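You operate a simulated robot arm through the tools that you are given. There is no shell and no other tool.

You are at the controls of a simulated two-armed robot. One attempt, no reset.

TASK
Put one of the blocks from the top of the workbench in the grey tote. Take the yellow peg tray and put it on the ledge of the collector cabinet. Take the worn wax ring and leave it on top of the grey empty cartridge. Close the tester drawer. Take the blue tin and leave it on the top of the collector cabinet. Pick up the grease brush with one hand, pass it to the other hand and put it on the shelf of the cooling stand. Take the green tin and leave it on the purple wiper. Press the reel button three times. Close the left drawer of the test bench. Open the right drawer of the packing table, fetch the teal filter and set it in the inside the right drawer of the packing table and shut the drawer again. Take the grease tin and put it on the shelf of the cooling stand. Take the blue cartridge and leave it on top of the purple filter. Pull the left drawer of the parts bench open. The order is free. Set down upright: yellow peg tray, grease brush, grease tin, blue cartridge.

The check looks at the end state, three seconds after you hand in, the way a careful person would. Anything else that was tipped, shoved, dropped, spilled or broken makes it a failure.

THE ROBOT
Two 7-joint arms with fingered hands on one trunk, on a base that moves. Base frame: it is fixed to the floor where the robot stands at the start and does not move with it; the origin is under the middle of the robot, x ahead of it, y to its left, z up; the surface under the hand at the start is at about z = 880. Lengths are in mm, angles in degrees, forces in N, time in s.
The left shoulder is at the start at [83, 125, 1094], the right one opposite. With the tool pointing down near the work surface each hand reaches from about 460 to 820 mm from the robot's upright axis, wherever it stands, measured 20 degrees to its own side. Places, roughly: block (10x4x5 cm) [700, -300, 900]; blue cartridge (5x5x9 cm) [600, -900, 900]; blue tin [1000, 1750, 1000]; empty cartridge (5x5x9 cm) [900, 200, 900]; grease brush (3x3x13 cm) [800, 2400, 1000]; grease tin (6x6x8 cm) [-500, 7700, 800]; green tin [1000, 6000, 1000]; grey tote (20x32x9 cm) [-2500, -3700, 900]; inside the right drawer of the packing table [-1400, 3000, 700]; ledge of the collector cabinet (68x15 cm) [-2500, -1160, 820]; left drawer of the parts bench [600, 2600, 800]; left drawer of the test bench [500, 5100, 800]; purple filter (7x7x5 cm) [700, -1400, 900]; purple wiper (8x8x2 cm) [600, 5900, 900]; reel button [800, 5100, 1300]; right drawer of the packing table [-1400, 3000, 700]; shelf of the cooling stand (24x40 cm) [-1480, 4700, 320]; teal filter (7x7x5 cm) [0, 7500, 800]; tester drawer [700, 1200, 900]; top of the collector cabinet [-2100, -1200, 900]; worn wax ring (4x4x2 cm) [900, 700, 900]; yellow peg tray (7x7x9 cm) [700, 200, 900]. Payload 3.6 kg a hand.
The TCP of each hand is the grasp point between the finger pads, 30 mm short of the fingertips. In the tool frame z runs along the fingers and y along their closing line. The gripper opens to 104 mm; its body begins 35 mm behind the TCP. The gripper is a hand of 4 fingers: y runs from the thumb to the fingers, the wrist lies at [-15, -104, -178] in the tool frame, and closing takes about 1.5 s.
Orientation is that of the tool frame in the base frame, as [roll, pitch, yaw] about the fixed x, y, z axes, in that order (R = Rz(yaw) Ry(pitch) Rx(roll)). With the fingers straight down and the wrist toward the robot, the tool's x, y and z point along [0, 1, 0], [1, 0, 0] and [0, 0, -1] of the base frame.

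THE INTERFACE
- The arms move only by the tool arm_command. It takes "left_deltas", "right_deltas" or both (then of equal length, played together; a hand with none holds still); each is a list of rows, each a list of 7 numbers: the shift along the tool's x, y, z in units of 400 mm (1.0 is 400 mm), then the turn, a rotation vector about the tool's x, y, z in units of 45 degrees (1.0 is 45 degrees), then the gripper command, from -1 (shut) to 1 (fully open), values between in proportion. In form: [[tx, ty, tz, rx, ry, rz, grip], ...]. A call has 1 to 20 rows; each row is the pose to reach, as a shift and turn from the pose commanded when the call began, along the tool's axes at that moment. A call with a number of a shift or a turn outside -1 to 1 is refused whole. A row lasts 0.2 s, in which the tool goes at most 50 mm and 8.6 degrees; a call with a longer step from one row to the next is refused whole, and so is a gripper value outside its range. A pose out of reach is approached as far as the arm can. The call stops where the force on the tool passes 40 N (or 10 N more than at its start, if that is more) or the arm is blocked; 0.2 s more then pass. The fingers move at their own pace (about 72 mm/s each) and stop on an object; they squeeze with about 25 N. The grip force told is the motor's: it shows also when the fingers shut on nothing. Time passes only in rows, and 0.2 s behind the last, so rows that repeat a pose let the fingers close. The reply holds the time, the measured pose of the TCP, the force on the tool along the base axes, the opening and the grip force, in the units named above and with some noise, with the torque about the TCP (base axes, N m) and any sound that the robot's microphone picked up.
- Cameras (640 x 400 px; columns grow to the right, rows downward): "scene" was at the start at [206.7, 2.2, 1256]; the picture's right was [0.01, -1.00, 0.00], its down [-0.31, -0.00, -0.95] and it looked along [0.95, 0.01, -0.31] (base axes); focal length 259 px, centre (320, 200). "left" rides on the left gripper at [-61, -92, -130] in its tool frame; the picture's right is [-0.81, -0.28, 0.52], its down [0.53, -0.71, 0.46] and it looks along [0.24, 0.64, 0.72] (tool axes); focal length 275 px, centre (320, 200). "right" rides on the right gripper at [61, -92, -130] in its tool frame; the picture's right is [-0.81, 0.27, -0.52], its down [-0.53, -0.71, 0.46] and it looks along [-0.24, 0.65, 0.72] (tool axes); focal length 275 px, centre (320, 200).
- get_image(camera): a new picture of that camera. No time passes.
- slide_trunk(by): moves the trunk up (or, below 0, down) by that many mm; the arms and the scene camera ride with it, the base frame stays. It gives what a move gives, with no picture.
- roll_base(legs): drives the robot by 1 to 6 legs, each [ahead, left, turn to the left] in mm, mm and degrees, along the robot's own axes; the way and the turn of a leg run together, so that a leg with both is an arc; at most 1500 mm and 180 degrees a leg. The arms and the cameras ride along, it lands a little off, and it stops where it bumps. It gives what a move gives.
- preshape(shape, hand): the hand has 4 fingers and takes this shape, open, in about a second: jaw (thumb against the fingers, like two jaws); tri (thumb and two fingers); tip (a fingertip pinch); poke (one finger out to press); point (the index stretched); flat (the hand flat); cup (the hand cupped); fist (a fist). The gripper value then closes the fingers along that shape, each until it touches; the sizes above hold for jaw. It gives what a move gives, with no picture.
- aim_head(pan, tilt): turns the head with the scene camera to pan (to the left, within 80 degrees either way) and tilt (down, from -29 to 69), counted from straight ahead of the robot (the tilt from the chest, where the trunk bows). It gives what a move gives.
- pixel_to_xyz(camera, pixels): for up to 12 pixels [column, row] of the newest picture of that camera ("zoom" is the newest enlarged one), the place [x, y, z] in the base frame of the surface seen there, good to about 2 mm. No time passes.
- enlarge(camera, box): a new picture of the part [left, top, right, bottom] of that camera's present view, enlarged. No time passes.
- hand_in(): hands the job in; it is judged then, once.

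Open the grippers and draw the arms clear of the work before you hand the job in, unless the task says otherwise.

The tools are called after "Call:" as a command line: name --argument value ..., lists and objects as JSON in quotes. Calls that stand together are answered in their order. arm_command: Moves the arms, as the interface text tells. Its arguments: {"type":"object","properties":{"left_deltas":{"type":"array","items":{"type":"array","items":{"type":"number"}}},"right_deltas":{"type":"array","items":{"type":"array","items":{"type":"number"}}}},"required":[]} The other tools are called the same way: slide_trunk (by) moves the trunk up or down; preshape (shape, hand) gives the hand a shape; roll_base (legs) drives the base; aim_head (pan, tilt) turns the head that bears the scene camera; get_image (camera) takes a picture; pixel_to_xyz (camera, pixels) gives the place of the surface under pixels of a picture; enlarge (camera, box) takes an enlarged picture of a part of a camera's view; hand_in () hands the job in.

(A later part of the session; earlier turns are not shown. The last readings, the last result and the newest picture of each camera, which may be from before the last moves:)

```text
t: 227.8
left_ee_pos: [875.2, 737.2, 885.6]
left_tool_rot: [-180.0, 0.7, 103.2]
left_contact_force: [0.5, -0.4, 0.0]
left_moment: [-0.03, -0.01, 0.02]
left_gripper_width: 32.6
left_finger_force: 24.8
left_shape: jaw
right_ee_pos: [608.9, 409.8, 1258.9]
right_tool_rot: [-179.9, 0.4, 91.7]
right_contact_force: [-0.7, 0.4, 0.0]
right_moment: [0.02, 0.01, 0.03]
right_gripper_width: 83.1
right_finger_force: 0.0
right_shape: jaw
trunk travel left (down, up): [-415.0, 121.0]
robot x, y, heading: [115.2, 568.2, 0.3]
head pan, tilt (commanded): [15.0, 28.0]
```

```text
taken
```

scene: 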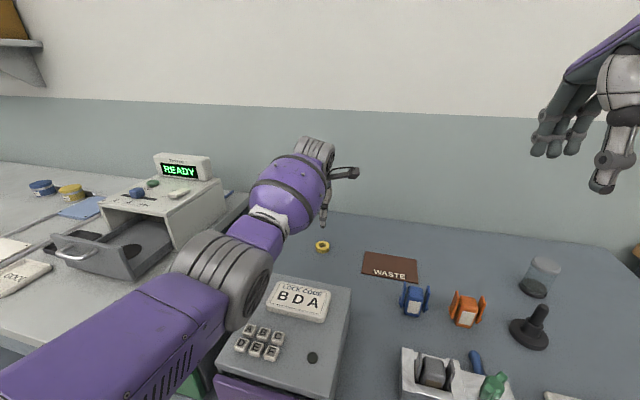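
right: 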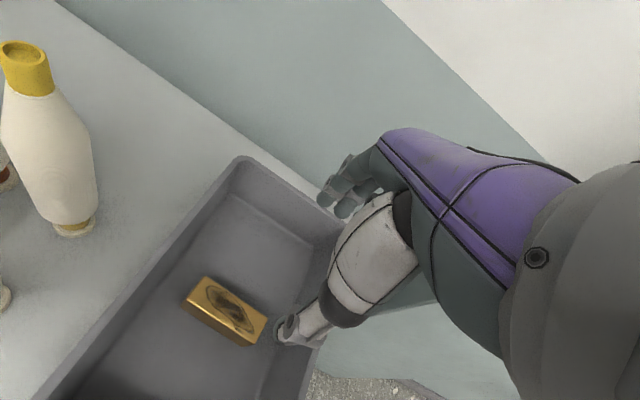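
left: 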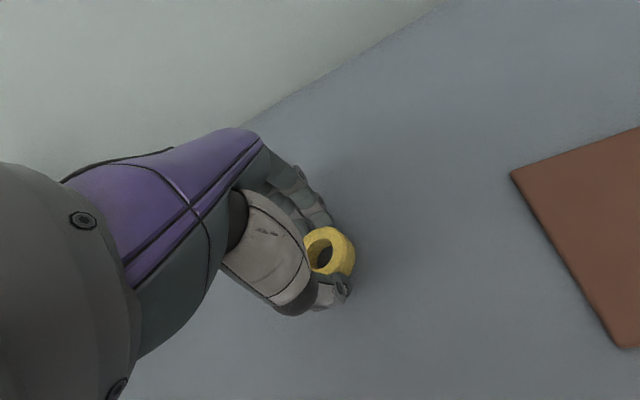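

The ring is held (32.6 mm). I lift it to z≈1020, keeping the elbow clear.

Call:
arm_command --left_deltas '[[0, 0, -0.05, 0, 0, 0, -1], [0, 0, -0.13, 0, 0, 0, -1], [0, 0, -0.22, 0, 0, 0, -1], [0, -0.05, -0.3, 0, 0, 0, -1], [0, -0.08, -0.36, 0, 0, 0, -1], [0, -0.08, -0.36, 0, 0, 0, -1]]'

Call:
get_image --camera "left"

```text
t: 229.2
left_ee_pos: [842.0, 731.7, 1028.8]
left_tool_rot: [-180.0, 0.6, 103.3]
left_contact_force: [0.2, -0.1, 0.0]
left_moment: [0.0, -0.01, 0.0]
left_gripper_width: 32.9
left_finger_force: 25.0
left_shape: jaw
right_ee_pos: [609.1, 410.5, 1258.7]
right_tool_rot: [-179.9, 0.3, 91.7]
right_contact_force: [-0.1, -0.2, 0.3]
right_moment: [-0.03, 0.02, 0.0]
right_gripper_width: 82.9
right_finger_force: 0.1
right_shape: jaw
trunk travel left (down, up): [-415.0, 121.0]
robot x, y, heading: [120.4, 570.0, 0.2]
head pan, tilt (commanded): [15.0, 28.0]
```

```text
taken
```

left: 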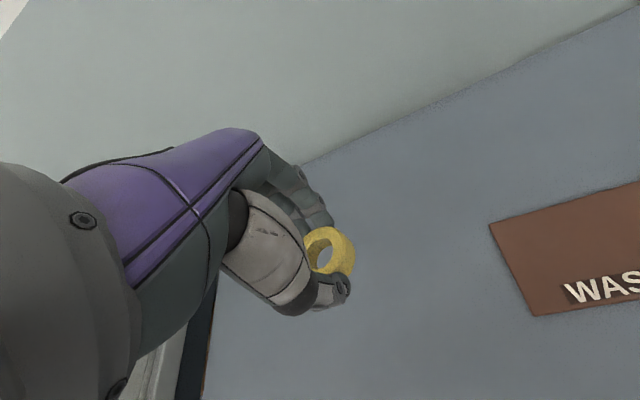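

The ring is up. I slide the base right 445 mm toward the grey cartridge.

Call:
roll_base --legs '[[-10, -445, 0]]'

Call:
aim_head --pan 5 --tilt 28

Call:
get_image --camera "scene"

Call:
get_image --camera "left"

```text
t: 233.6
left_ee_pos: [833.4, 285.0, 1027.6]
left_tool_rot: [180.0, 0.6, 103.3]
left_contact_force: [-0.1, 0.6, 0.3]
left_moment: [0.01, 0.03, -0.01]
left_gripper_width: 32.4
left_finger_force: 24.5
left_shape: jaw
right_ee_pos: [599.5, -36.0, 1258.0]
right_tool_rot: [-179.9, 0.3, 91.7]
right_contact_force: [0.7, -0.1, -0.2]
right_moment: [-0.02, 0.01, -0.03]
right_gripper_width: 83.0
right_finger_force: 0.1
right_shape: jaw
trunk travel left (down, up): [-415.0, 121.0]
robot x, y, heading: [111.7, 116.8, 0.2]
head pan, tilt (commanded): [15.0, 28.0]
```

```text
t: 234.3
left_ee_pos: [833.3, 284.5, 1028.3]
left_tool_rot: [-179.9, 0.7, 103.3]
left_contact_force: [0.5, 1.1, 0.4]
left_moment: [0.03, -0.01, -0.02]
left_gripper_width: 32.8
left_finger_force: 25.2
left_shape: jaw
right_ee_pos: [599.7, -35.9, 1257.9]
right_tool_rot: [-180.0, 0.3, 91.7]
right_contact_force: [-0.1, 0.5, 0.2]
right_moment: [0.03, -0.01, 0.0]
right_gripper_width: 83.0
right_finger_force: 0.0
right_shape: jaw
trunk travel left (down, up): [-415.0, 121.0]
robot x, y, heading: [109.1, 122.7, 0.2]
head pan, tilt (commanded): [5.0, 28.0]
```

```text
taken
```

scene: 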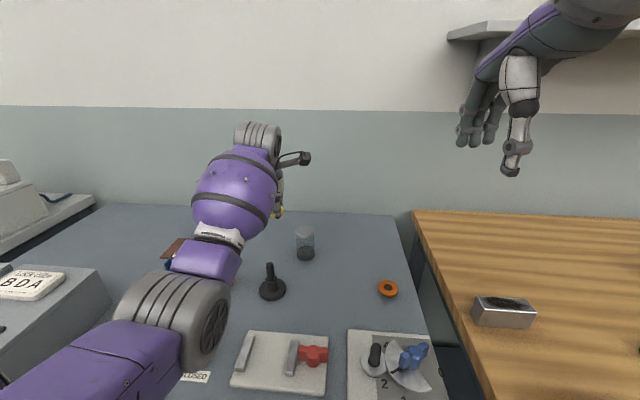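

```text
taken
```

left: 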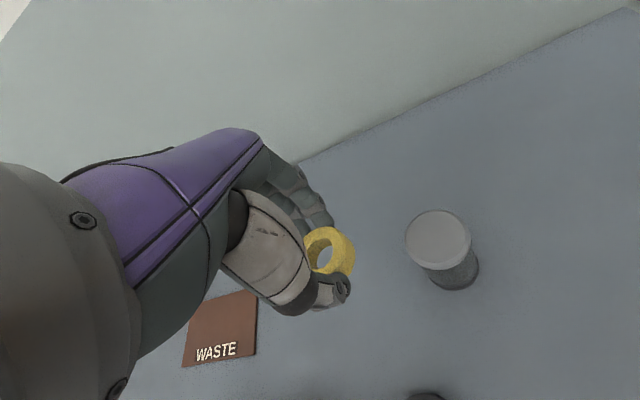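

The cartridge lid is visible at (438,240) in the left view. I measure its rim for a centre.

Call:
enlarge --camera "left" --box '[378, 190, 498, 290]'

Call:
pixel_to_xyz --camera "left" --pixels '[[438, 240], [409, 240], [468, 240], [438, 214], [438, 266], [420, 258], [458, 222], [330, 250], [318, 232], [345, 262]]'

Call:
pixel_to_xyz --camera "scene" --pixels '[[304, 231], [297, 231], [312, 231], [304, 227], [304, 236], [304, 242]]'

```text
4.00 times, centred on (438, 240) of left
```

zoom: 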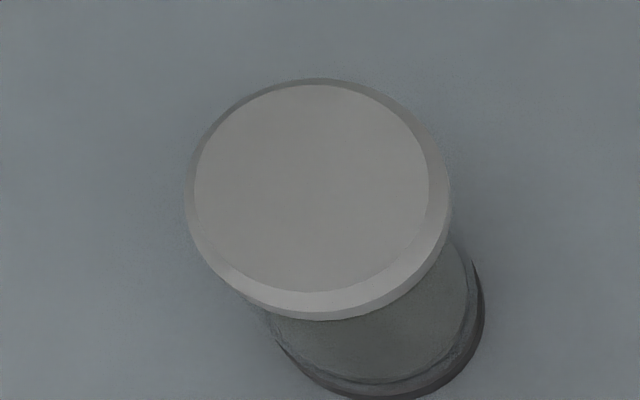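

```text
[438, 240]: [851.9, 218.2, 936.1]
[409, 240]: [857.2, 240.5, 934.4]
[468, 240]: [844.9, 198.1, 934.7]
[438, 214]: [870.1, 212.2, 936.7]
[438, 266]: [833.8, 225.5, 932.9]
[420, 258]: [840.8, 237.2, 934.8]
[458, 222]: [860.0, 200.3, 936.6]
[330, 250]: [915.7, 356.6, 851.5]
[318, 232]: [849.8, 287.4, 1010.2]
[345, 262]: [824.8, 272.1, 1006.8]
```

```text
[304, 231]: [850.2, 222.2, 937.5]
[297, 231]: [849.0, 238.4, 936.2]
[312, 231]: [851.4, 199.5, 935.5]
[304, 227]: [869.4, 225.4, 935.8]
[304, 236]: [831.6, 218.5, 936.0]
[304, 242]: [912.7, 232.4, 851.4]
```

Lid centre is (851,219,936.5). I zoom on the ring in the hand to find where its centre sits relative to the TCP.

Call:
enlarge --camera "left" --box '[280, 205, 380, 305]'

Call:
pixel_to_xyz --camera "zoom" --pixels '[[170, 140], [190, 110], [230, 90], [265, 110], [290, 160], [290, 220], [225, 115], [250, 200]]'

```text
4.00 times, centred on (330, 255) of left
```

zoom: 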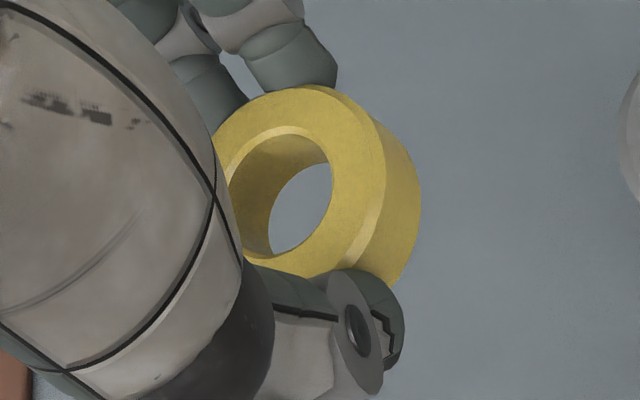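

```text
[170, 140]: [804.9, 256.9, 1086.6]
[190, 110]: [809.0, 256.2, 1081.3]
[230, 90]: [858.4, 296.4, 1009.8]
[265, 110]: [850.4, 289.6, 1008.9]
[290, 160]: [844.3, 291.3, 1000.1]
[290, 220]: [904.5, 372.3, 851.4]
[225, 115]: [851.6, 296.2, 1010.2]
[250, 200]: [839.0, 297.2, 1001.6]
```

The ring is within ~2 mm of the TCP axis. I move over the lid centre at z≈990 and check.

Call:
arm_command --left_deltas '[[-0.088, 0.003, 0.02, 0, 0, 0, -1], [-0.175, 0.0055, 0.05, 0, 0, 0, -1], [-0.175, 0.0055, 0.095, 0, 0, 0, -1], [-0.175, 0.0055, 0.095, 0, 0, 0, -1]]'

Call:
get_image --camera "left"

Call:
enlarge --camera "scene" --box '[240, 170, 360, 270]'

```text
t: 235.3
left_ee_pos: [851.8, 216.5, 991.0]
left_tool_rot: [179.8, 0.7, 103.3]
left_contact_force: [-0.4, 0.0, 0.5]
left_moment: [0.03, 0.02, 0.02]
left_gripper_width: 32.6
left_finger_force: 24.8
left_shape: jaw
right_ee_pos: [599.0, -36.0, 1257.2]
right_tool_rot: [-179.9, 0.3, 91.8]
right_contact_force: [-0.4, 0.5, 0.3]
right_moment: [-0.03, 0.02, 0.01]
right_gripper_width: 82.8
right_finger_force: 0.1
right_shape: jaw
trunk travel left (down, up): [-415.0, 121.0]
robot x, y, heading: [110.5, 119.8, -0.1]
head pan, tilt (commanded): [5.0, 28.0]
```

```text
taken
```

left: 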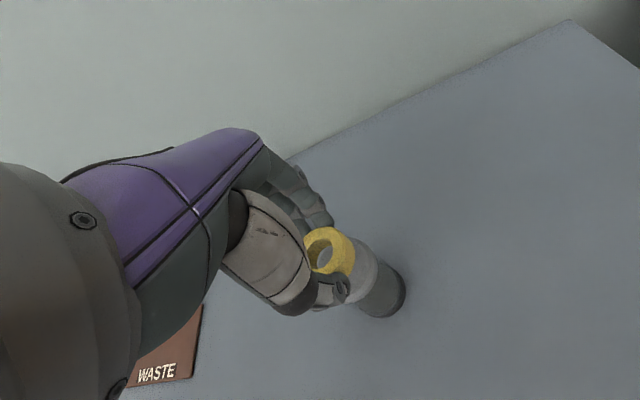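

```text
4.00 times, centred on (300, 220) of scene
```

zoom: 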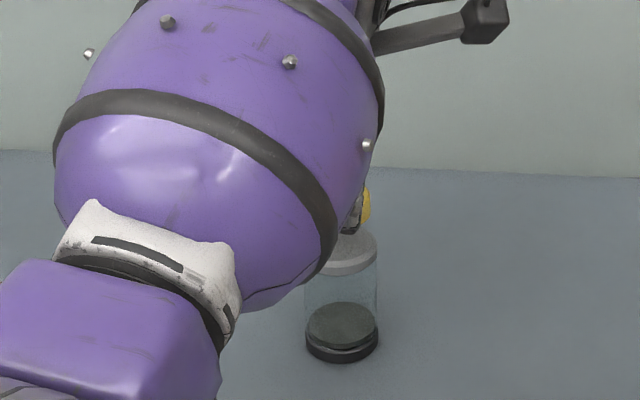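

The ring is above the lid. I lower ~18 mm and then in 1 mm steps, watching the force.

Call:
arm_command --left_deltas '[[0, 0, 0.02, 0, 0, 0, -1], [0, 0, 0.036, 0, 0, 0, -1], [0, 0, 0.042, 0, 0, 0, -1], [0, 0, 0.0445, 0, 0, 0, -1], [0, 0, 0.047, 0, 0, 0, -1]]'

```text
t: 236.6
left_ee_pos: [852.6, 216.4, 971.2]
left_tool_rot: [-180.0, 0.7, 103.3]
left_contact_force: [0.7, 0.4, 0.3]
left_moment: [-0.03, 0.0, -0.03]
left_gripper_width: 32.7
left_finger_force: 24.4
left_shape: jaw
right_ee_pos: [599.2, -37.6, 1258.7]
right_tool_rot: [-180.0, 0.3, 91.8]
right_contact_force: [-0.8, -0.2, 1.1]
right_moment: [-0.03, -0.03, -0.01]
right_gripper_width: 82.9
right_finger_force: 0.0
right_shape: jaw
trunk travel left (down, up): [-415.0, 121.0]
robot x, y, heading: [108.4, 119.1, -0.1]
head pan, tilt (commanded): [5.0, 28.0]
```

Call:
arm_command --left_deltas '[[0, 0, 0.0025, 0, 0, 0, -1], [0, 0, 0.005, 0, 0, 0, -1], [0, 0, 0.005, 0, 0, 0, -1]]'

Call:
get_image --camera "left"

```text
t: 237.3
left_ee_pos: [852.2, 216.8, 970.2]
left_tool_rot: [180.0, 0.7, 103.3]
left_contact_force: [0.3, 0.0, -0.3]
left_moment: [0.02, 0.02, 0.01]
left_gripper_width: 32.7
left_finger_force: 25.2
left_shape: jaw
right_ee_pos: [600.1, -34.9, 1258.9]
right_tool_rot: [-180.0, 0.3, 91.6]
right_contact_force: [-0.2, -0.6, 0.7]
right_moment: [-0.02, -0.01, 0.02]
right_gripper_width: 83.1
right_finger_force: 0.0
right_shape: jaw
trunk travel left (down, up): [-415.0, 121.0]
robot x, y, heading: [111.1, 119.3, 0.2]
head pan, tilt (commanded): [5.0, 28.0]
```

```text
taken
```

left: 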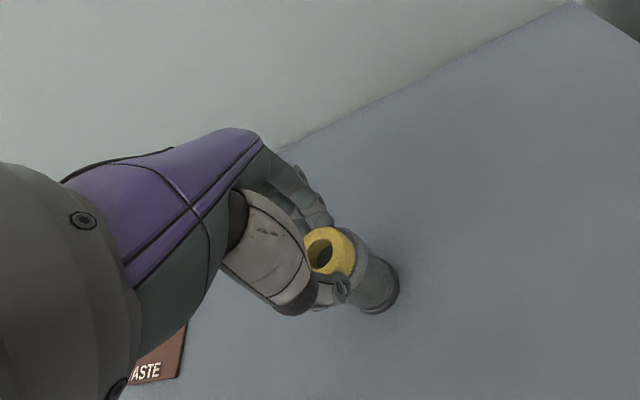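

Still no contact. I continue 3 mm more in 0.8 mm steps.

Call:
arm_command --left_deltas '[[0, 0, 0.002, 0, 0, 0, -1], [0, 0, 0.004, 0, 0, 0, -1], [0, 0, 0.006, 0, 0, 0, -1], [0, 0, 0.006, 0, 0, 0, -1]]'

```text
t: 238.3
left_ee_pos: [851.9, 217.2, 969.0]
left_tool_rot: [179.8, 0.8, 103.2]
left_contact_force: [0.3, 0.6, 3.9]
left_moment: [0.06, -0.1, -0.01]
left_gripper_width: 32.4
left_finger_force: 25.2
left_shape: jaw
right_ee_pos: [598.8, -36.6, 1257.7]
right_tool_rot: [-179.9, 0.2, 91.7]
right_contact_force: [-0.1, -0.2, -0.7]
right_moment: [0.01, 0.02, 0.0]
right_gripper_width: 82.9
right_finger_force: 0.2
right_shape: jaw
trunk travel left (down, up): [-415.0, 121.0]
robot x, y, heading: [112.8, 116.7, -0.1]
head pan, tilt (commanded): [5.0, 28.0]
```

Contact at 3.9 N. I open the fingers and rise straight up 100 mm.

Call:
arm_command --left_deltas '[[0, 0, 0, 0, 0, 0, -0.2], [0, 0, 0, 0, 0, 0, 0.1], [0, 0, 0, 0, 0, 0, 0.3], [0, 0, 0, 0, 0, 0, 0.3], [0, 0, 0, 0, 0, 0, 0.3], [0, 0, -0.04, 0, 0, 0, 0.3], [0, 0, -0.11, 0, 0, 0, 0.3], [0, 0, -0.18, 0, 0, 0, 0.3], [0, 0, -0.25, 0, 0, 0, 0.3], [0, 0, -0.25, 0, 0, 0, 0.3]]'

Call:
get_image --camera "left"

```text
t: 240.6
left_ee_pos: [850.8, 217.2, 1066.7]
left_tool_rot: [180.0, 0.7, 103.3]
left_contact_force: [-0.3, 0.4, 0.6]
left_moment: [0.01, 0.0, -0.01]
left_gripper_width: 67.4
left_finger_force: 0.1
left_shape: jaw
right_ee_pos: [599.3, -35.7, 1258.3]
right_tool_rot: [-179.9, 0.2, 91.8]
right_contact_force: [-0.3, -0.4, 0.3]
right_moment: [-0.02, 0.0, -0.02]
right_gripper_width: 83.0
right_finger_force: 0.2
right_shape: jaw
trunk travel left (down, up): [-415.0, 121.0]
robot x, y, heading: [108.8, 122.2, 0.1]
head pan, tilt (commanded): [5.0, 28.0]
```

```text
taken
```

left: 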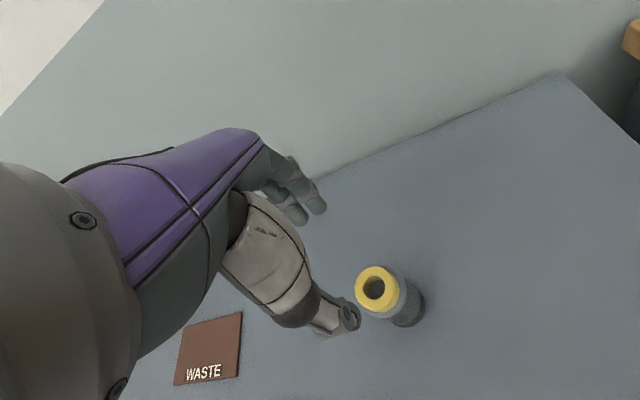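

The ring sits on the cartridge lid. I retract the left hand and then drive back and left toward the tester with the open drawer.

Call:
arm_command --left_deltas '[[0, -0.1, -0.03, 0, 0, 0, 0.3], [0, -0.2, -0.06, 0, 0, 0, 0.3], [0, -0.3, -0.09, 0, 0, 0, 0.3], [0, -0.4, -0.12, 0, 0, 0, 0.3], [0, -0.5, -0.12, 0, 0, 0, 0.3], [0, -0.6, -0.12, 0, 0, 0, 0.3]]'

Call:
slide_trunk --by -60

Call:
roll_base --legs '[[-210, 0, 0], [0, 1000, 0]]'

Call:
aim_head --pan 0 --tilt 25

Call:
get_image --camera "scene"

```text
t: 241.9
left_ee_pos: [674.0, 168.5, 1076.8]
left_tool_rot: [179.9, 0.7, 103.2]
left_contact_force: [-0.4, -0.3, -0.8]
left_moment: [-0.02, 0.01, 0.02]
left_gripper_width: 67.2
left_finger_force: 0.0
left_shape: jaw
left hand out of reach, approached as far as the arm can: row 5, 6
right_ee_pos: [599.0, -36.4, 1258.1]
right_tool_rot: [-180.0, 0.3, 91.6]
right_contact_force: [-0.8, 0.3, 0.2]
right_moment: [0.0, -0.03, 0.01]
right_gripper_width: 83.1
right_finger_force: 0.1
right_shape: jaw
trunk travel left (down, up): [-415.0, 121.0]
robot x, y, heading: [109.1, 116.6, -0.1]
head pan, tilt (commanded): [5.0, 28.0]
```

```text
t: 242.9
left_ee_pos: [675.4, 170.6, 981.4]
left_tool_rot: [-176.2, -0.1, 103.3]
left_contact_force: [-0.5, 0.1, 0.4]
left_moment: [0.01, -0.04, -0.01]
left_gripper_width: 67.5
left_finger_force: 0.0
left_shape: jaw
right_ee_pos: [599.1, -36.5, 1198.6]
right_tool_rot: [-179.9, 0.3, 91.8]
right_contact_force: [-0.5, -0.6, 0.7]
right_moment: [0.0, -0.01, -0.02]
right_gripper_width: 82.8
right_finger_force: 0.0
right_shape: jaw
trunk travel left (down, up): [-355.0, 181.0]
robot x, y, heading: [113.5, 122.3, 0.2]
head pan, tilt (commanded): [5.0, 28.0]
```

```text
t: 248.9
left_ee_pos: [458.5, 610.6, 983.5]
left_tool_rot: [-176.1, 0.6, 101.2]
left_contact_force: [-0.3, -14.0, 1.6]
left_moment: [-0.38, -0.04, -0.55]
left_gripper_width: 66.8
left_finger_force: 0.0
left_shape: jaw
right_ee_pos: [384.9, 417.3, 1198.2]
right_tool_rot: [-179.9, 0.3, 91.7]
right_contact_force: [0.9, 0.1, -0.8]
right_moment: [-0.01, -0.04, 0.01]
right_gripper_width: 83.1
right_finger_force: 0.0
right_shape: jaw
trunk travel left (down, up): [-355.0, 181.0]
robot x, y, heading: [-101.8, 577.4, 0.1]
head pan, tilt (commanded): [5.0, 28.0]
stopped in leg 2: the force on the tool passed its limit at 47 N (the readings are from after the stop); the commanded pose is now the measured one
```

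```text
t: 249.5
left_ee_pos: [460.7, 611.1, 982.9]
left_tool_rot: [-176.2, 0.5, 101.5]
left_contact_force: [0.3, -20.4, 1.7]
left_moment: [-0.58, -0.08, -0.76]
left_gripper_width: 66.7
left_finger_force: 0.1
left_shape: jaw
right_ee_pos: [385.7, 415.6, 1197.0]
right_tool_rot: [-179.9, 0.3, 91.7]
right_contact_force: [-0.2, 0.2, -0.3]
right_moment: [-0.01, 0.02, -0.01]
right_gripper_width: 83.0
right_finger_force: 0.0
right_shape: jaw
trunk travel left (down, up): [-355.0, 181.0]
robot x, y, heading: [-104.1, 575.6, 0.4]
head pan, tilt (commanded): [0.0, 25.0]
```

```text
taken
```

scene: 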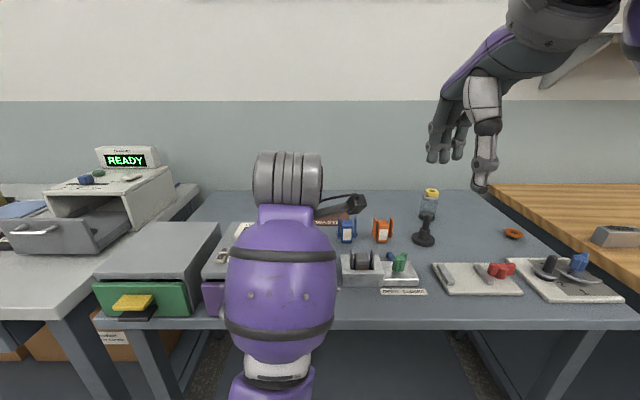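

The left hand, lowered more than expected by the trunk move, touched the lock box's side. I back the base off to the right 50 mm at once and inspect.

Call:
roll_base --legs '[[0, -50, 0]]'

Call:
get_image --camera "left"

Call:
get_image --camera "scene"

```text
t: 250.7
left_ee_pos: [459.6, 564.3, 983.3]
left_tool_rot: [-176.2, 0.4, 101.6]
left_contact_force: [0.0, -0.1, 1.0]
left_moment: [-0.02, -0.02, 0.01]
left_gripper_width: 67.4
left_finger_force: 0.1
left_shape: jaw
right_ee_pos: [385.9, 368.2, 1198.0]
right_tool_rot: [-179.9, 0.3, 91.8]
right_contact_force: [-0.4, -0.3, 0.3]
right_moment: [-0.01, -0.01, -0.02]
right_gripper_width: 82.9
right_finger_force: 0.0
right_shape: jaw
trunk travel left (down, up): [-355.0, 181.0]
robot x, y, heading: [-104.2, 525.1, 0.1]
head pan, tilt (commanded): [0.0, 25.0]
```

```text
taken
```

left: 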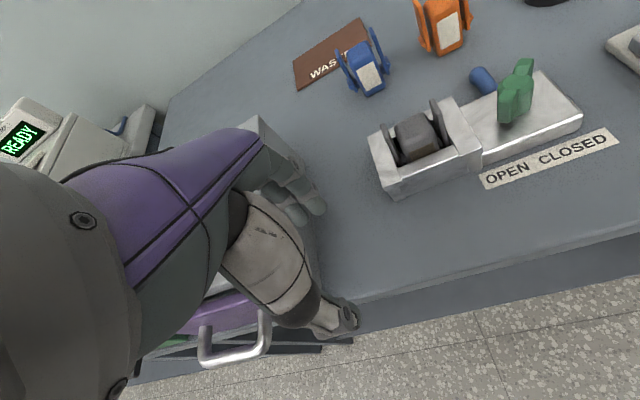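

```text
taken
```

scene: 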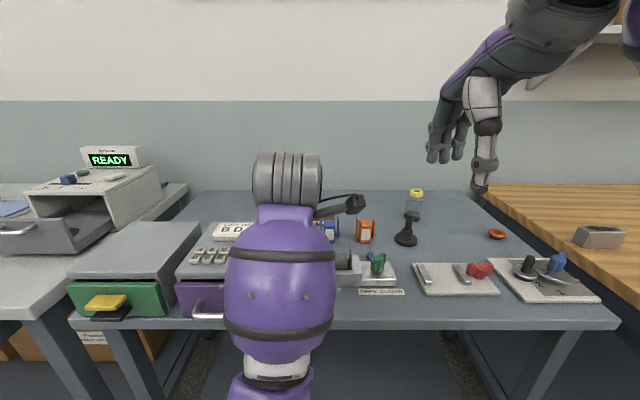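

Contact is gone (0 N). I raise the left hand well above the boxes and level it.

Call:
arm_command --left_deltas '[[0, 0, -0.1, 0, 0, 0, 0.3], [0, 0, -0.2, -0.04, 0, 0, 0.3], [0, 0.02, -0.3, -0.084, 0, 0, 0.3], [0, 0.04, -0.4, -0.084, 0, 0, 0.3], [0, 0.06, -0.5, -0.084, 0, 0, 0.3], [0, 0.06, -0.5, -0.084, 0, 0, 0.3]]'

Call:
get_image --camera "scene"

```text
t: 252.1
left_ee_pos: [528.3, 573.7, 1178.7]
left_tool_rot: [-179.9, 0.6, 101.6]
left_contact_force: [0.1, 0.4, 0.0]
left_moment: [-0.01, 0.01, -0.02]
left_gripper_width: 67.1
left_finger_force: 0.0
left_shape: jaw
left hand out of reach, approached as far as the arm can: row 1, 2, 3, 4, 5, 6
right_ee_pos: [386.1, 368.7, 1198.6]
right_tool_rot: [-179.9, 0.2, 91.7]
right_contact_force: [0.7, -0.5, 0.5]
right_moment: [-0.02, 0.04, -0.01]
right_gripper_width: 82.9
right_finger_force: 0.0
right_shape: jaw
trunk travel left (down, up): [-355.0, 181.0]
robot x, y, heading: [-99.8, 527.3, 0.2]
head pan, tilt (commanded): [0.0, 25.0]
```

```text
taken
```

scene: 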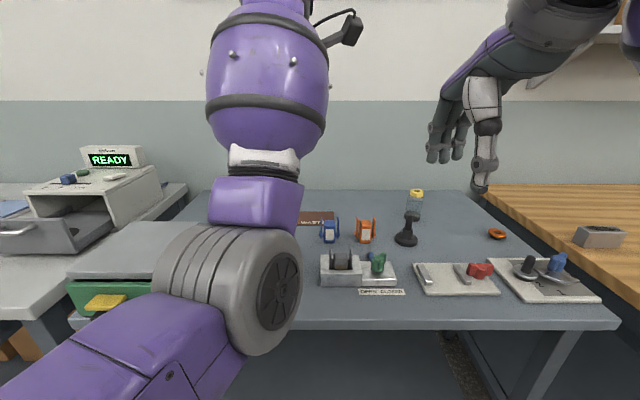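

I back the base 200 mm off, then bring the left arm to its neutral side pose.

Call:
roll_base --legs '[[-200, 0, 0]]'

Call:
arm_command --left_deltas '[[0.09, -0.03, 0, 0, 0, 0, 0.3], [0.18, -0.07, 0, 0, 0, 0, 0.3], [0.27, -0.1, 0, 0, 0, 0, 0.3], [0.36, -0.135, 0, 0, 0, 0, 0.3], [0.44, -0.165, 0, 0, 0, 0, 0.3], [0.44, -0.165, 0, 0, 0, 0, 0.3]]'

Call:
get_image --camera "scene"

```text
t: 253.7
left_ee_pos: [326.9, 573.5, 1178.6]
left_tool_rot: [-179.9, 0.5, 101.5]
left_contact_force: [-0.2, -0.4, -0.3]
left_moment: [0.0, 0.01, -0.02]
left_gripper_width: 67.4
left_finger_force: 0.1
left_shape: jaw
right_ee_pos: [185.2, 367.1, 1198.7]
right_tool_rot: [-179.8, 0.4, 91.5]
right_contact_force: [-0.1, 0.0, 0.2]
right_moment: [0.0, -0.03, 0.03]
right_gripper_width: 83.1
right_finger_force: 0.1
right_shape: jaw
trunk travel left (down, up): [-355.0, 181.0]
robot x, y, heading: [-305.3, 525.3, 0.2]
head pan, tilt (commanded): [0.0, 25.0]
```

```text
t: 255.1
left_ee_pos: [273.3, 760.3, 1175.0]
left_tool_rot: [-179.9, 0.5, 101.5]
left_contact_force: [-0.2, -0.7, 0.7]
left_moment: [0.0, -0.01, 0.02]
left_gripper_width: 67.2
left_finger_force: 0.1
left_shape: jaw
left hand out of reach, approached as far as the arm can: row 1, 2, 3, 4, 5, 6
right_ee_pos: [186.3, 367.9, 1197.4]
right_tool_rot: [-179.9, 0.3, 91.5]
right_contact_force: [-0.9, 0.1, -0.5]
right_moment: [0.03, -0.02, -0.01]
right_gripper_width: 83.0
right_finger_force: 0.0
right_shape: jaw
trunk travel left (down, up): [-355.0, 181.0]
robot x, y, heading: [-303.1, 526.3, 0.2]
head pan, tilt (commanded): [0.0, 25.0]
```

```text
taken
```

scene: 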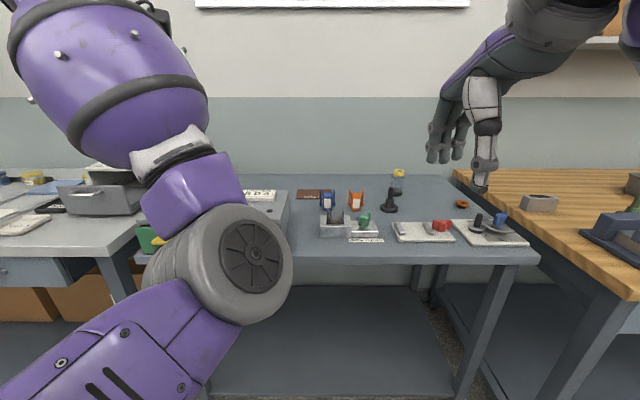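

The left elbow seems low and in front. I measure its position to understand the posture.

Call:
pixel_to_xyz --camera "scene" --pixels '[[250, 255], [250, 310], [180, 240], [120, 330], [190, 190], [100, 60], [200, 370]]'

Call:
get_image --camera "left"

```text
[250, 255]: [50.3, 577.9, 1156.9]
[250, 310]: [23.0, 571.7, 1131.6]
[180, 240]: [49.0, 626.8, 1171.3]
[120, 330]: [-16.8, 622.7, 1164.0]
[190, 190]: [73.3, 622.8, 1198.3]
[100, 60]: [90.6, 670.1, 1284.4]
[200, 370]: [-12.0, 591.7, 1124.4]
```

```text
taken
```

left: 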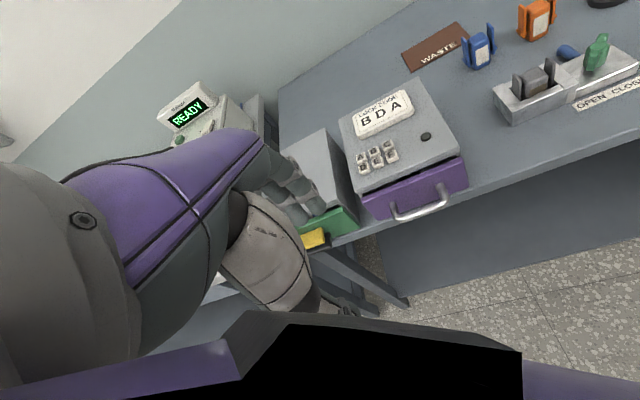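

The lock box is visible in the left view. I compare its hole and card positions with earlier readings (hole at (507,661), card (596,709)).

Call:
pixel_to_xyz --camera "left" --pixels '[[426, 137], [383, 113], [378, 156], [391, 148], [364, 163], [460, 150], [462, 158], [350, 198], [400, 82], [338, 125]]'

Call:
enlarge --camera "left" --box '[300, 60, 500, 260]'

```text
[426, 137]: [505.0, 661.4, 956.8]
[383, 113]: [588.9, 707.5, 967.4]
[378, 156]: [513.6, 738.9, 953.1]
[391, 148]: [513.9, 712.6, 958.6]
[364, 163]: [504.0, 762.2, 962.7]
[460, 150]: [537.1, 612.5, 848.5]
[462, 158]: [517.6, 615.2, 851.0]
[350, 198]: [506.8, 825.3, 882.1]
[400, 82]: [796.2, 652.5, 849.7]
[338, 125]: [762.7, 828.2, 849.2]
```

```text
2.00 times, centred on (400, 160) of left
```

zoom: 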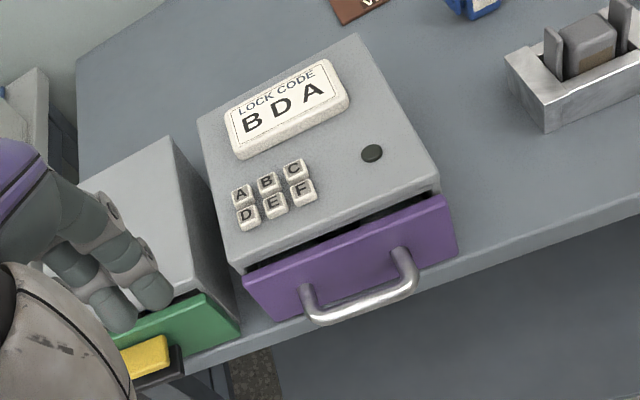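

The box hasn't moved (hole still at (505,661)). I drive left to y≈1180 in front of the tester, hands kept back from the benches.

Call:
roll_base --legs '[[0, 780, -0.2]]'

Call:
aim_head --pan 0 --tilt 22

Call:
get_image --camera "scene"

Call:
get_image --camera "right"

```text
t: 262.3
left_ee_pos: [281.9, 1526.8, 1174.8]
left_tool_rot: [-180.0, 0.5, 100.7]
left_contact_force: [-0.2, -0.5, -1.1]
left_moment: [0.01, -0.02, 0.0]
left_gripper_width: 67.4
left_finger_force: 0.0
left_shape: jaw
right_ee_pos: [188.1, 1136.1, 1198.1]
right_tool_rot: [-179.9, 0.3, 90.7]
right_contact_force: [0.3, -0.5, -0.3]
right_moment: [-0.01, 0.0, 0.0]
right_gripper_width: 83.0
right_finger_force: 0.0
right_shape: jaw
trunk travel left (down, up): [-355.0, 181.0]
robot x, y, heading: [-296.9, 1301.5, -0.8]
head pan, tilt (commanded): [0.0, 25.0]
```

```text
t: 262.9
left_ee_pos: [282.1, 1527.8, 1174.6]
left_tool_rot: [180.0, 0.5, 100.5]
left_contact_force: [-0.2, -0.1, 0.0]
left_moment: [-0.02, 0.0, 0.0]
left_gripper_width: 67.4
left_finger_force: 0.1
left_shape: jaw
right_ee_pos: [188.8, 1136.6, 1197.8]
right_tool_rot: [-179.9, 0.2, 90.6]
right_contact_force: [-1.0, -0.7, 0.2]
right_moment: [0.01, 0.02, -0.03]
right_gripper_width: 82.8
right_finger_force: 0.1
right_shape: jaw
trunk travel left (down, up): [-355.0, 181.0]
robot x, y, heading: [-299.3, 1303.4, -0.8]
head pan, tilt (commanded): [0.0, 22.0]
```

```text
taken
```

scene: 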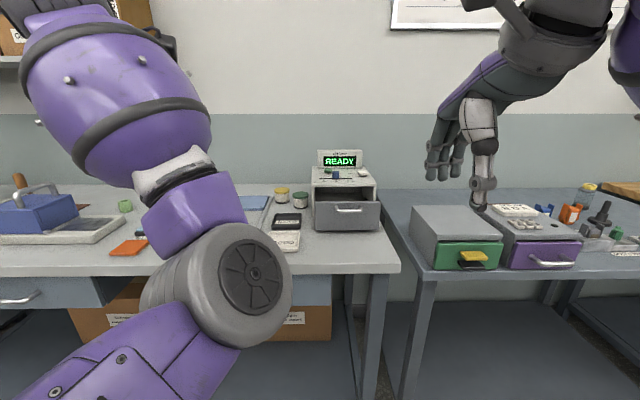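

```text
taken
```

right: 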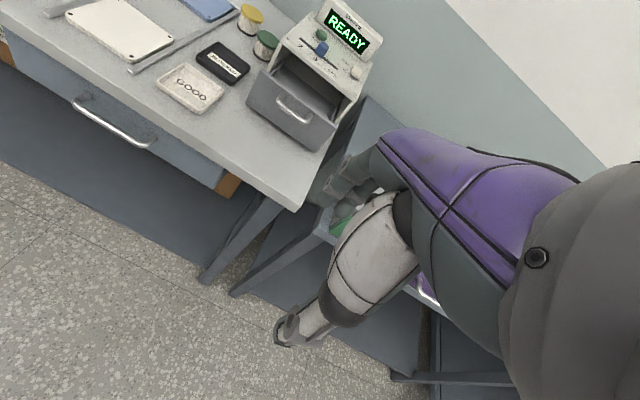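

The tester's open drawer is at (347,215). I measure its front, handle and body.

Call:
pixel_to_xyz --camera "scene" --pixels '[[347, 217], [330, 217], [372, 217], [347, 226], [350, 210], [345, 204], [316, 190], [374, 188], [345, 178], [340, 196], [390, 265], [300, 205]]'

Call:
enlarge --camera "scene" --box '[260, 130, 420, 280]'

```text
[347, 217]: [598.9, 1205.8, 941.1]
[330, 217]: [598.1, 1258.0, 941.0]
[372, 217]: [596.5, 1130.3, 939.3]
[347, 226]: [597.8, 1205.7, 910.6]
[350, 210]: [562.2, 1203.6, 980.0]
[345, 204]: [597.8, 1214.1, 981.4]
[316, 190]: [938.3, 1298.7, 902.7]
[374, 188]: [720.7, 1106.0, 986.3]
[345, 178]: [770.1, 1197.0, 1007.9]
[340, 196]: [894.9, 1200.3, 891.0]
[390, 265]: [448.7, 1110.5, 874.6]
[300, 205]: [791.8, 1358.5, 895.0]
```

```text
2.67 times, centred on (340, 205) of scene
```

zoom: 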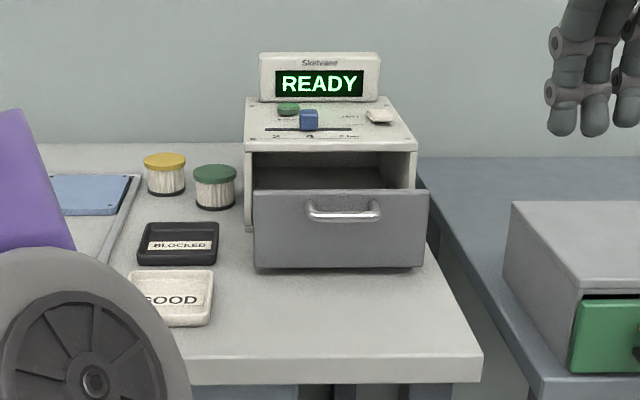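

The drawer front is at x≈598 with a handle at (562,1204,980). I'll push it with the closed right hand on the handle; first I drive forward 280 mm.

Call:
roll_base --legs '[[280, 0, 0.8]]'

Call:
get_image --camera "right"

Call:
get_image --camera "scene"

```text
t: 264.9
left_ee_pos: [556.1, 1531.6, 1175.2]
left_tool_rot: [180.0, 0.5, 101.2]
left_contact_force: [-0.3, -1.1, 0.3]
left_moment: [0.01, 0.0, 0.02]
left_gripper_width: 67.5
left_finger_force: 0.0
left_shape: jaw
right_ee_pos: [467.7, 1140.4, 1198.2]
right_tool_rot: [-179.9, 0.2, 91.5]
right_contact_force: [0.1, 0.2, -0.5]
right_moment: [-0.02, 0.0, 0.0]
right_gripper_width: 83.1
right_finger_force: 0.0
right_shape: jaw
trunk travel left (down, up): [-355.0, 181.0]
robot x, y, heading: [-19.6, 1302.3, 0.1]
head pan, tilt (commanded): [0.0, 22.0]
```

```text
taken
```

right: 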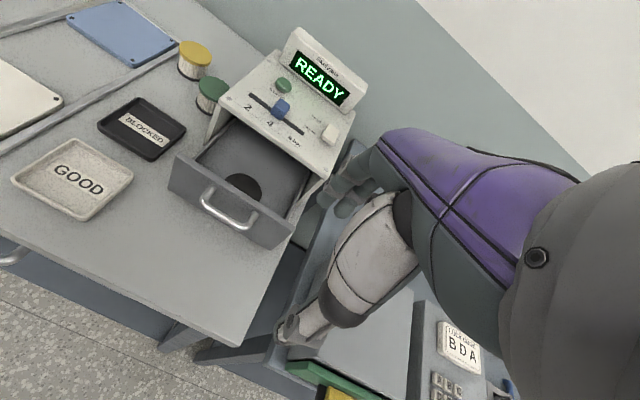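

```text
taken
```

scene: 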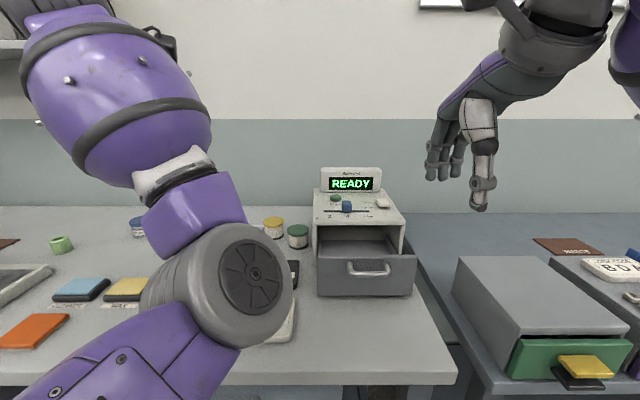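

I measure handle and drawer-front edges from the right camera.

Call:
pixel_to_xyz --camera "right" --pixels '[[213, 193], [228, 215], [252, 220], [176, 160], [292, 232], [235, 200], [240, 185], [320, 120], [330, 165], [215, 110]]'

Call:
pixel_to_xyz --camera "scene" --pixels '[[367, 268], [350, 272], [385, 270], [330, 258], [403, 258], [365, 285], [318, 222], [402, 222], [360, 205], [360, 250]]'

```text
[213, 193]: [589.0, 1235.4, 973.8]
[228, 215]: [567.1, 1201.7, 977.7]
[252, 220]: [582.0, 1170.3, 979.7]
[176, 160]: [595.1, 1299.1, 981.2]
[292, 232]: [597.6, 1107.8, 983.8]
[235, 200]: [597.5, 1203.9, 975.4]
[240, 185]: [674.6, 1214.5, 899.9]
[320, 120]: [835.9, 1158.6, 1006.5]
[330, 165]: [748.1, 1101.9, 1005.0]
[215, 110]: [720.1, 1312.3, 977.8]
```

```text
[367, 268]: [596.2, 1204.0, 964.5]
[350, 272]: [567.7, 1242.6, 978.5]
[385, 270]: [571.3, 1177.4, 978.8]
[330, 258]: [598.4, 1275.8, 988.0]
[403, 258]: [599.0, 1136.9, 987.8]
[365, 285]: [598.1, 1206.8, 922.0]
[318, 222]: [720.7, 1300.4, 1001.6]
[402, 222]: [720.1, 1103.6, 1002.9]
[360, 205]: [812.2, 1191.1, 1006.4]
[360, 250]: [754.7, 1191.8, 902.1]
```

I close the right hand and bring it in front of the handle at (470,1204,975).

Call:
arm_command --right_deltas '[[0.03, 0, 0.1, 0, 0, 0.01, -1], [0.06, 0, 0.2, 0, 0, 0.02, -1], [0.09, 0, 0.3, 0, 0, 0.033, -1], [0.12, 0.01, 0.4, 0, 0, 0.033, -1], [0.15, 0.01, 0.5, 0, 0, 0.033, -1], [0.16, 0.01, 0.557, 0, 0, 0.033, -1], [0.16, 0.01, 0.557, 0, 0, 0.033, -1], [0.16, 0.01, 0.557, 0, 0, 0.033, -1]]'

Call:
get_image --camera "right"

Call:
get_image --camera "scene"

```text
t: 266.6
left_ee_pos: [556.4, 1531.5, 1175.5]
left_tool_rot: [180.0, 0.5, 101.3]
left_contact_force: [-0.5, 0.2, 0.2]
left_moment: [-0.03, -0.01, -0.01]
left_gripper_width: 67.3
left_finger_force: 0.0
left_shape: jaw
right_ee_pos: [468.5, 1203.3, 973.3]
right_tool_rot: [-179.8, 0.3, 89.9]
right_contact_force: [-0.1, 0.3, 0.7]
right_moment: [-0.04, 0.0, 0.0]
right_gripper_width: 0.0
right_finger_force: 25.0
right_shape: jaw
trunk travel left (down, up): [-355.0, 181.0]
robot x, y, heading: [-22.2, 1299.2, -0.1]
head pan, tilt (commanded): [0.0, 22.0]
```

```text
taken
```

right: 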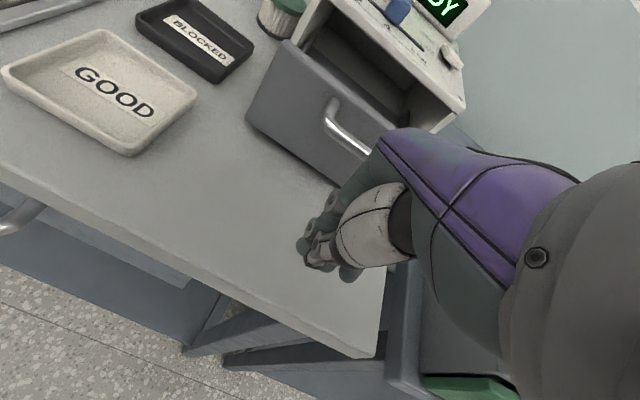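

```text
taken
```

scene: 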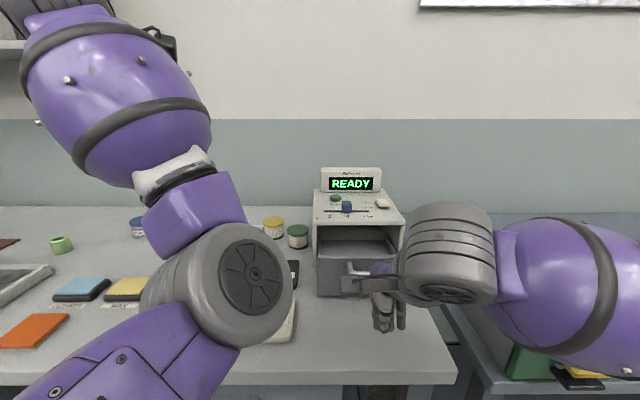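

The right forearm hangs near the green box on the next bench. I measure its underside before pushing.

Call:
pixel_to_xyz --camera "scene" --pixels '[[570, 345], [600, 350], [540, 320], [600, 230], [450, 290], [630, 330], [520, 350], [590, 375], [560, 370]]'

Call:
aim_head --pan -35 --tilt 30

Call:
get_image --camera "scene"

```text
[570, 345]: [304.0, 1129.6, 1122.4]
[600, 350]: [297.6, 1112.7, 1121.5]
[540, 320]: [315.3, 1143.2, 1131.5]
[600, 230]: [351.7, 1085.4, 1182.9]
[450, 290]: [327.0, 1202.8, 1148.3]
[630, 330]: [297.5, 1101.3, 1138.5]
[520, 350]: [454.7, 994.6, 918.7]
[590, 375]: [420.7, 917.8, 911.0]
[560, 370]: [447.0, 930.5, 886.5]
```

```text
t: 267.7
left_ee_pos: [556.9, 1531.7, 1174.7]
left_tool_rot: [180.0, 0.4, 101.2]
left_contact_force: [-0.6, 0.1, 0.4]
left_moment: [0.0, -0.01, 0.0]
left_gripper_width: 67.4
left_finger_force: 0.1
left_shape: jaw
right_ee_pos: [468.1, 1203.3, 974.7]
right_tool_rot: [-179.9, 0.3, 89.9]
right_contact_force: [0.0, 0.0, -0.5]
right_moment: [-0.03, 0.0, 0.01]
right_gripper_width: 0.4
right_finger_force: 25.4
right_shape: jaw
trunk travel left (down, up): [-355.0, 181.0]
robot x, y, heading: [-20.8, 1299.4, 0.1]
head pan, tilt (commanded): [-35.0, 30.0]
```

```text
taken
```

scene: 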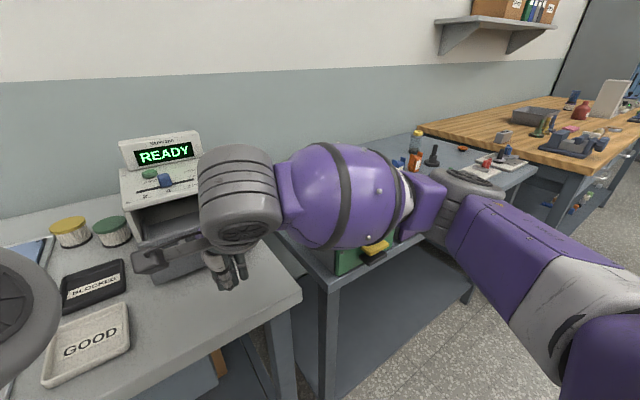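

I measure the elbow and forearm underside in this view versus the boxes.

Call:
pixel_to_xyz --camera "scene" --pixels '[[445, 215], [430, 230], [340, 235], [400, 215], [460, 250], [380, 250], [370, 262], [350, 250]]'

```text
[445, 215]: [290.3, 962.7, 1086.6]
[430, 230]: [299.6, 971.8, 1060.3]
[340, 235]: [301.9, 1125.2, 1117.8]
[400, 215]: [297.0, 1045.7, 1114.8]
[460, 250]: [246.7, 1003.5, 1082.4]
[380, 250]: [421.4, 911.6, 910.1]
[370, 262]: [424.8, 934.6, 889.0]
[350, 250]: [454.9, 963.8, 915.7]
```

The elbow is ~100 mm above the box tops. I push forward 100 mm in small steps and check.

Call:
arm_command --right_deltas '[[0, 0.06, 0, 0, 0, 0, -1], [0, 0.12, 0, 0, 0, 0, -1], [0, 0.16, 0, 0, 0, 0, -1], [0, 0.2, 0, 0, 0, 0, -1], [0, 0.24, 0, 0, 0, 0, -1], [0, 0.27, 0, 0, 0, 0, -1]]'

Call:
aim_head --pan 0 --tilt 25

Call:
get_image --camera "scene"

Call:
get_image --camera "right"

```text
t: 269.1
left_ee_pos: [555.2, 1531.4, 1175.8]
left_tool_rot: [-179.9, 0.4, 101.3]
left_contact_force: [-0.1, 0.4, 0.5]
left_moment: [0.05, 0.0, -0.02]
left_gripper_width: 67.1
left_finger_force: 0.1
left_shape: jaw
right_ee_pos: [577.0, 1201.4, 973.6]
right_tool_rot: [-179.9, 0.4, 90.0]
right_contact_force: [-0.7, 0.5, -0.2]
right_moment: [0.04, -0.01, -0.04]
right_gripper_width: 0.0
right_finger_force: 25.0
right_shape: jaw
trunk travel left (down, up): [-355.0, 181.0]
robot x, y, heading: [-24.9, 1298.9, -0.2]
head pan, tilt (commanded): [-35.0, 30.0]
```

```text
t: 270.1
left_ee_pos: [555.5, 1532.2, 1174.8]
left_tool_rot: [-180.0, 0.5, 101.2]
left_contact_force: [0.1, 0.2, -0.4]
left_moment: [0.02, -0.01, 0.01]
left_gripper_width: 67.3
left_finger_force: 0.0
left_shape: jaw
right_ee_pos: [577.7, 1200.2, 974.3]
right_tool_rot: [-179.9, 0.2, 89.9]
right_contact_force: [0.6, 0.3, -0.1]
right_moment: [0.0, 0.07, 0.0]
right_gripper_width: 0.2
right_finger_force: 24.9
right_shape: jaw
trunk travel left (down, up): [-355.0, 181.0]
robot x, y, heading: [-24.0, 1299.5, -0.1]
head pan, tilt (commanded): [0.0, 25.0]
```

```text
taken
```

scene: 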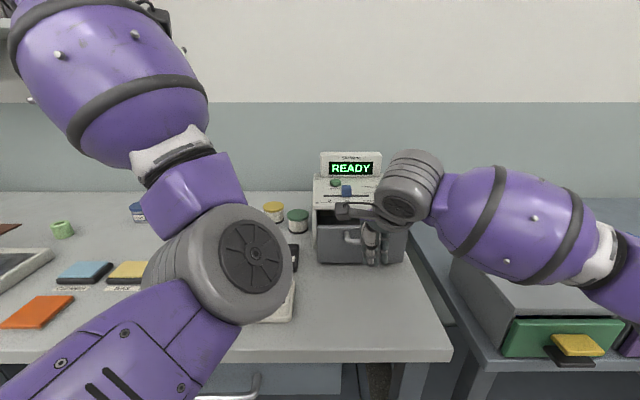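

```text
taken
```

right: 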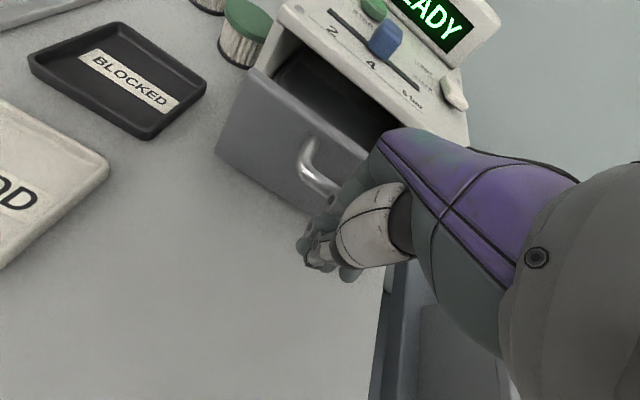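

The drawer moved in with the hand without much force. I measure its front now.

Call:
pixel_to_xyz --camera "scene" --pixels '[[330, 248], [325, 230], [400, 250], [330, 222], [325, 205], [350, 237]]'

Call:
pixel_to_xyz --camera "right" --pixels '[[260, 150], [240, 120], [285, 55], [320, 175], [290, 75]]'

```text
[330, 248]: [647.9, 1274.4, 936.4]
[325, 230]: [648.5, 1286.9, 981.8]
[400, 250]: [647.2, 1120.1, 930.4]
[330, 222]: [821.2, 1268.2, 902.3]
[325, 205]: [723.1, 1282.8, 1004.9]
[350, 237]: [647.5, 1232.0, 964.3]
```

```text
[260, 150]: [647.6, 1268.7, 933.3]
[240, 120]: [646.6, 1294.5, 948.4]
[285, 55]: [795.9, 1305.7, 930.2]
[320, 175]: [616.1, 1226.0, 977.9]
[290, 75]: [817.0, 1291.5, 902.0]
```

Front is now at x=648 (71 mm ahead of the TCP). I push 55 mm more, then in small steps toward closing.

Call:
arm_command --right_deltas '[[0, 0.05, 0, 0, 0, 0, -1], [0, 0.1, 0, 0, 0, 0, -1], [0, 0.13, 0, 0, 0, 0, -1], [0, 0.14, 0, 0, 0, 0, -1]]'

Call:
get_image --camera "right"

Call:
pixel_to_xyz --camera "right" --pixels '[[260, 150], [240, 120], [285, 55], [320, 175], [290, 75]]'

```text
t: 271.1
left_ee_pos: [555.6, 1532.2, 1174.5]
left_tool_rot: [180.0, 0.5, 101.3]
left_contact_force: [0.0, 0.1, -0.8]
left_moment: [-0.01, -0.02, -0.01]
left_gripper_width: 67.1
left_finger_force: 0.0
left_shape: jaw
right_ee_pos: [631.9, 1202.8, 973.7]
right_tool_rot: [-180.0, 0.4, 90.0]
right_contact_force: [-0.2, 0.5, 0.1]
right_moment: [-0.02, -0.01, -0.02]
right_gripper_width: 0.2
right_finger_force: 25.3
right_shape: jaw
trunk travel left (down, up): [-355.0, 181.0]
robot x, y, heading: [-23.0, 1299.3, -0.1]
head pan, tilt (commanded): [0.0, 25.0]
```

```text
taken
```

right: 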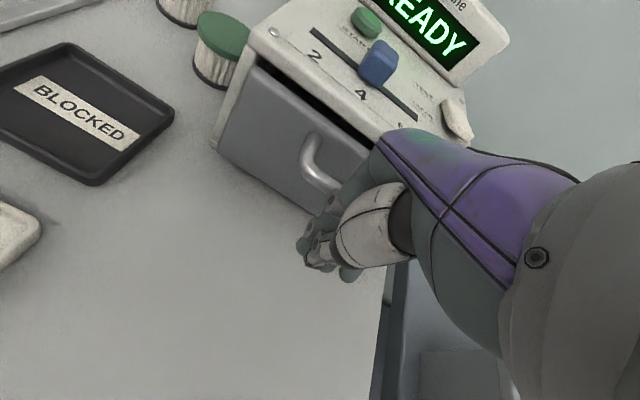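

```text
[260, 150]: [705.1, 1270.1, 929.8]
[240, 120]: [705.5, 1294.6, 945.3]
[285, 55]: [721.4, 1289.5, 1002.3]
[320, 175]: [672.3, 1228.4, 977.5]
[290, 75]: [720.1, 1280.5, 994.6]
```

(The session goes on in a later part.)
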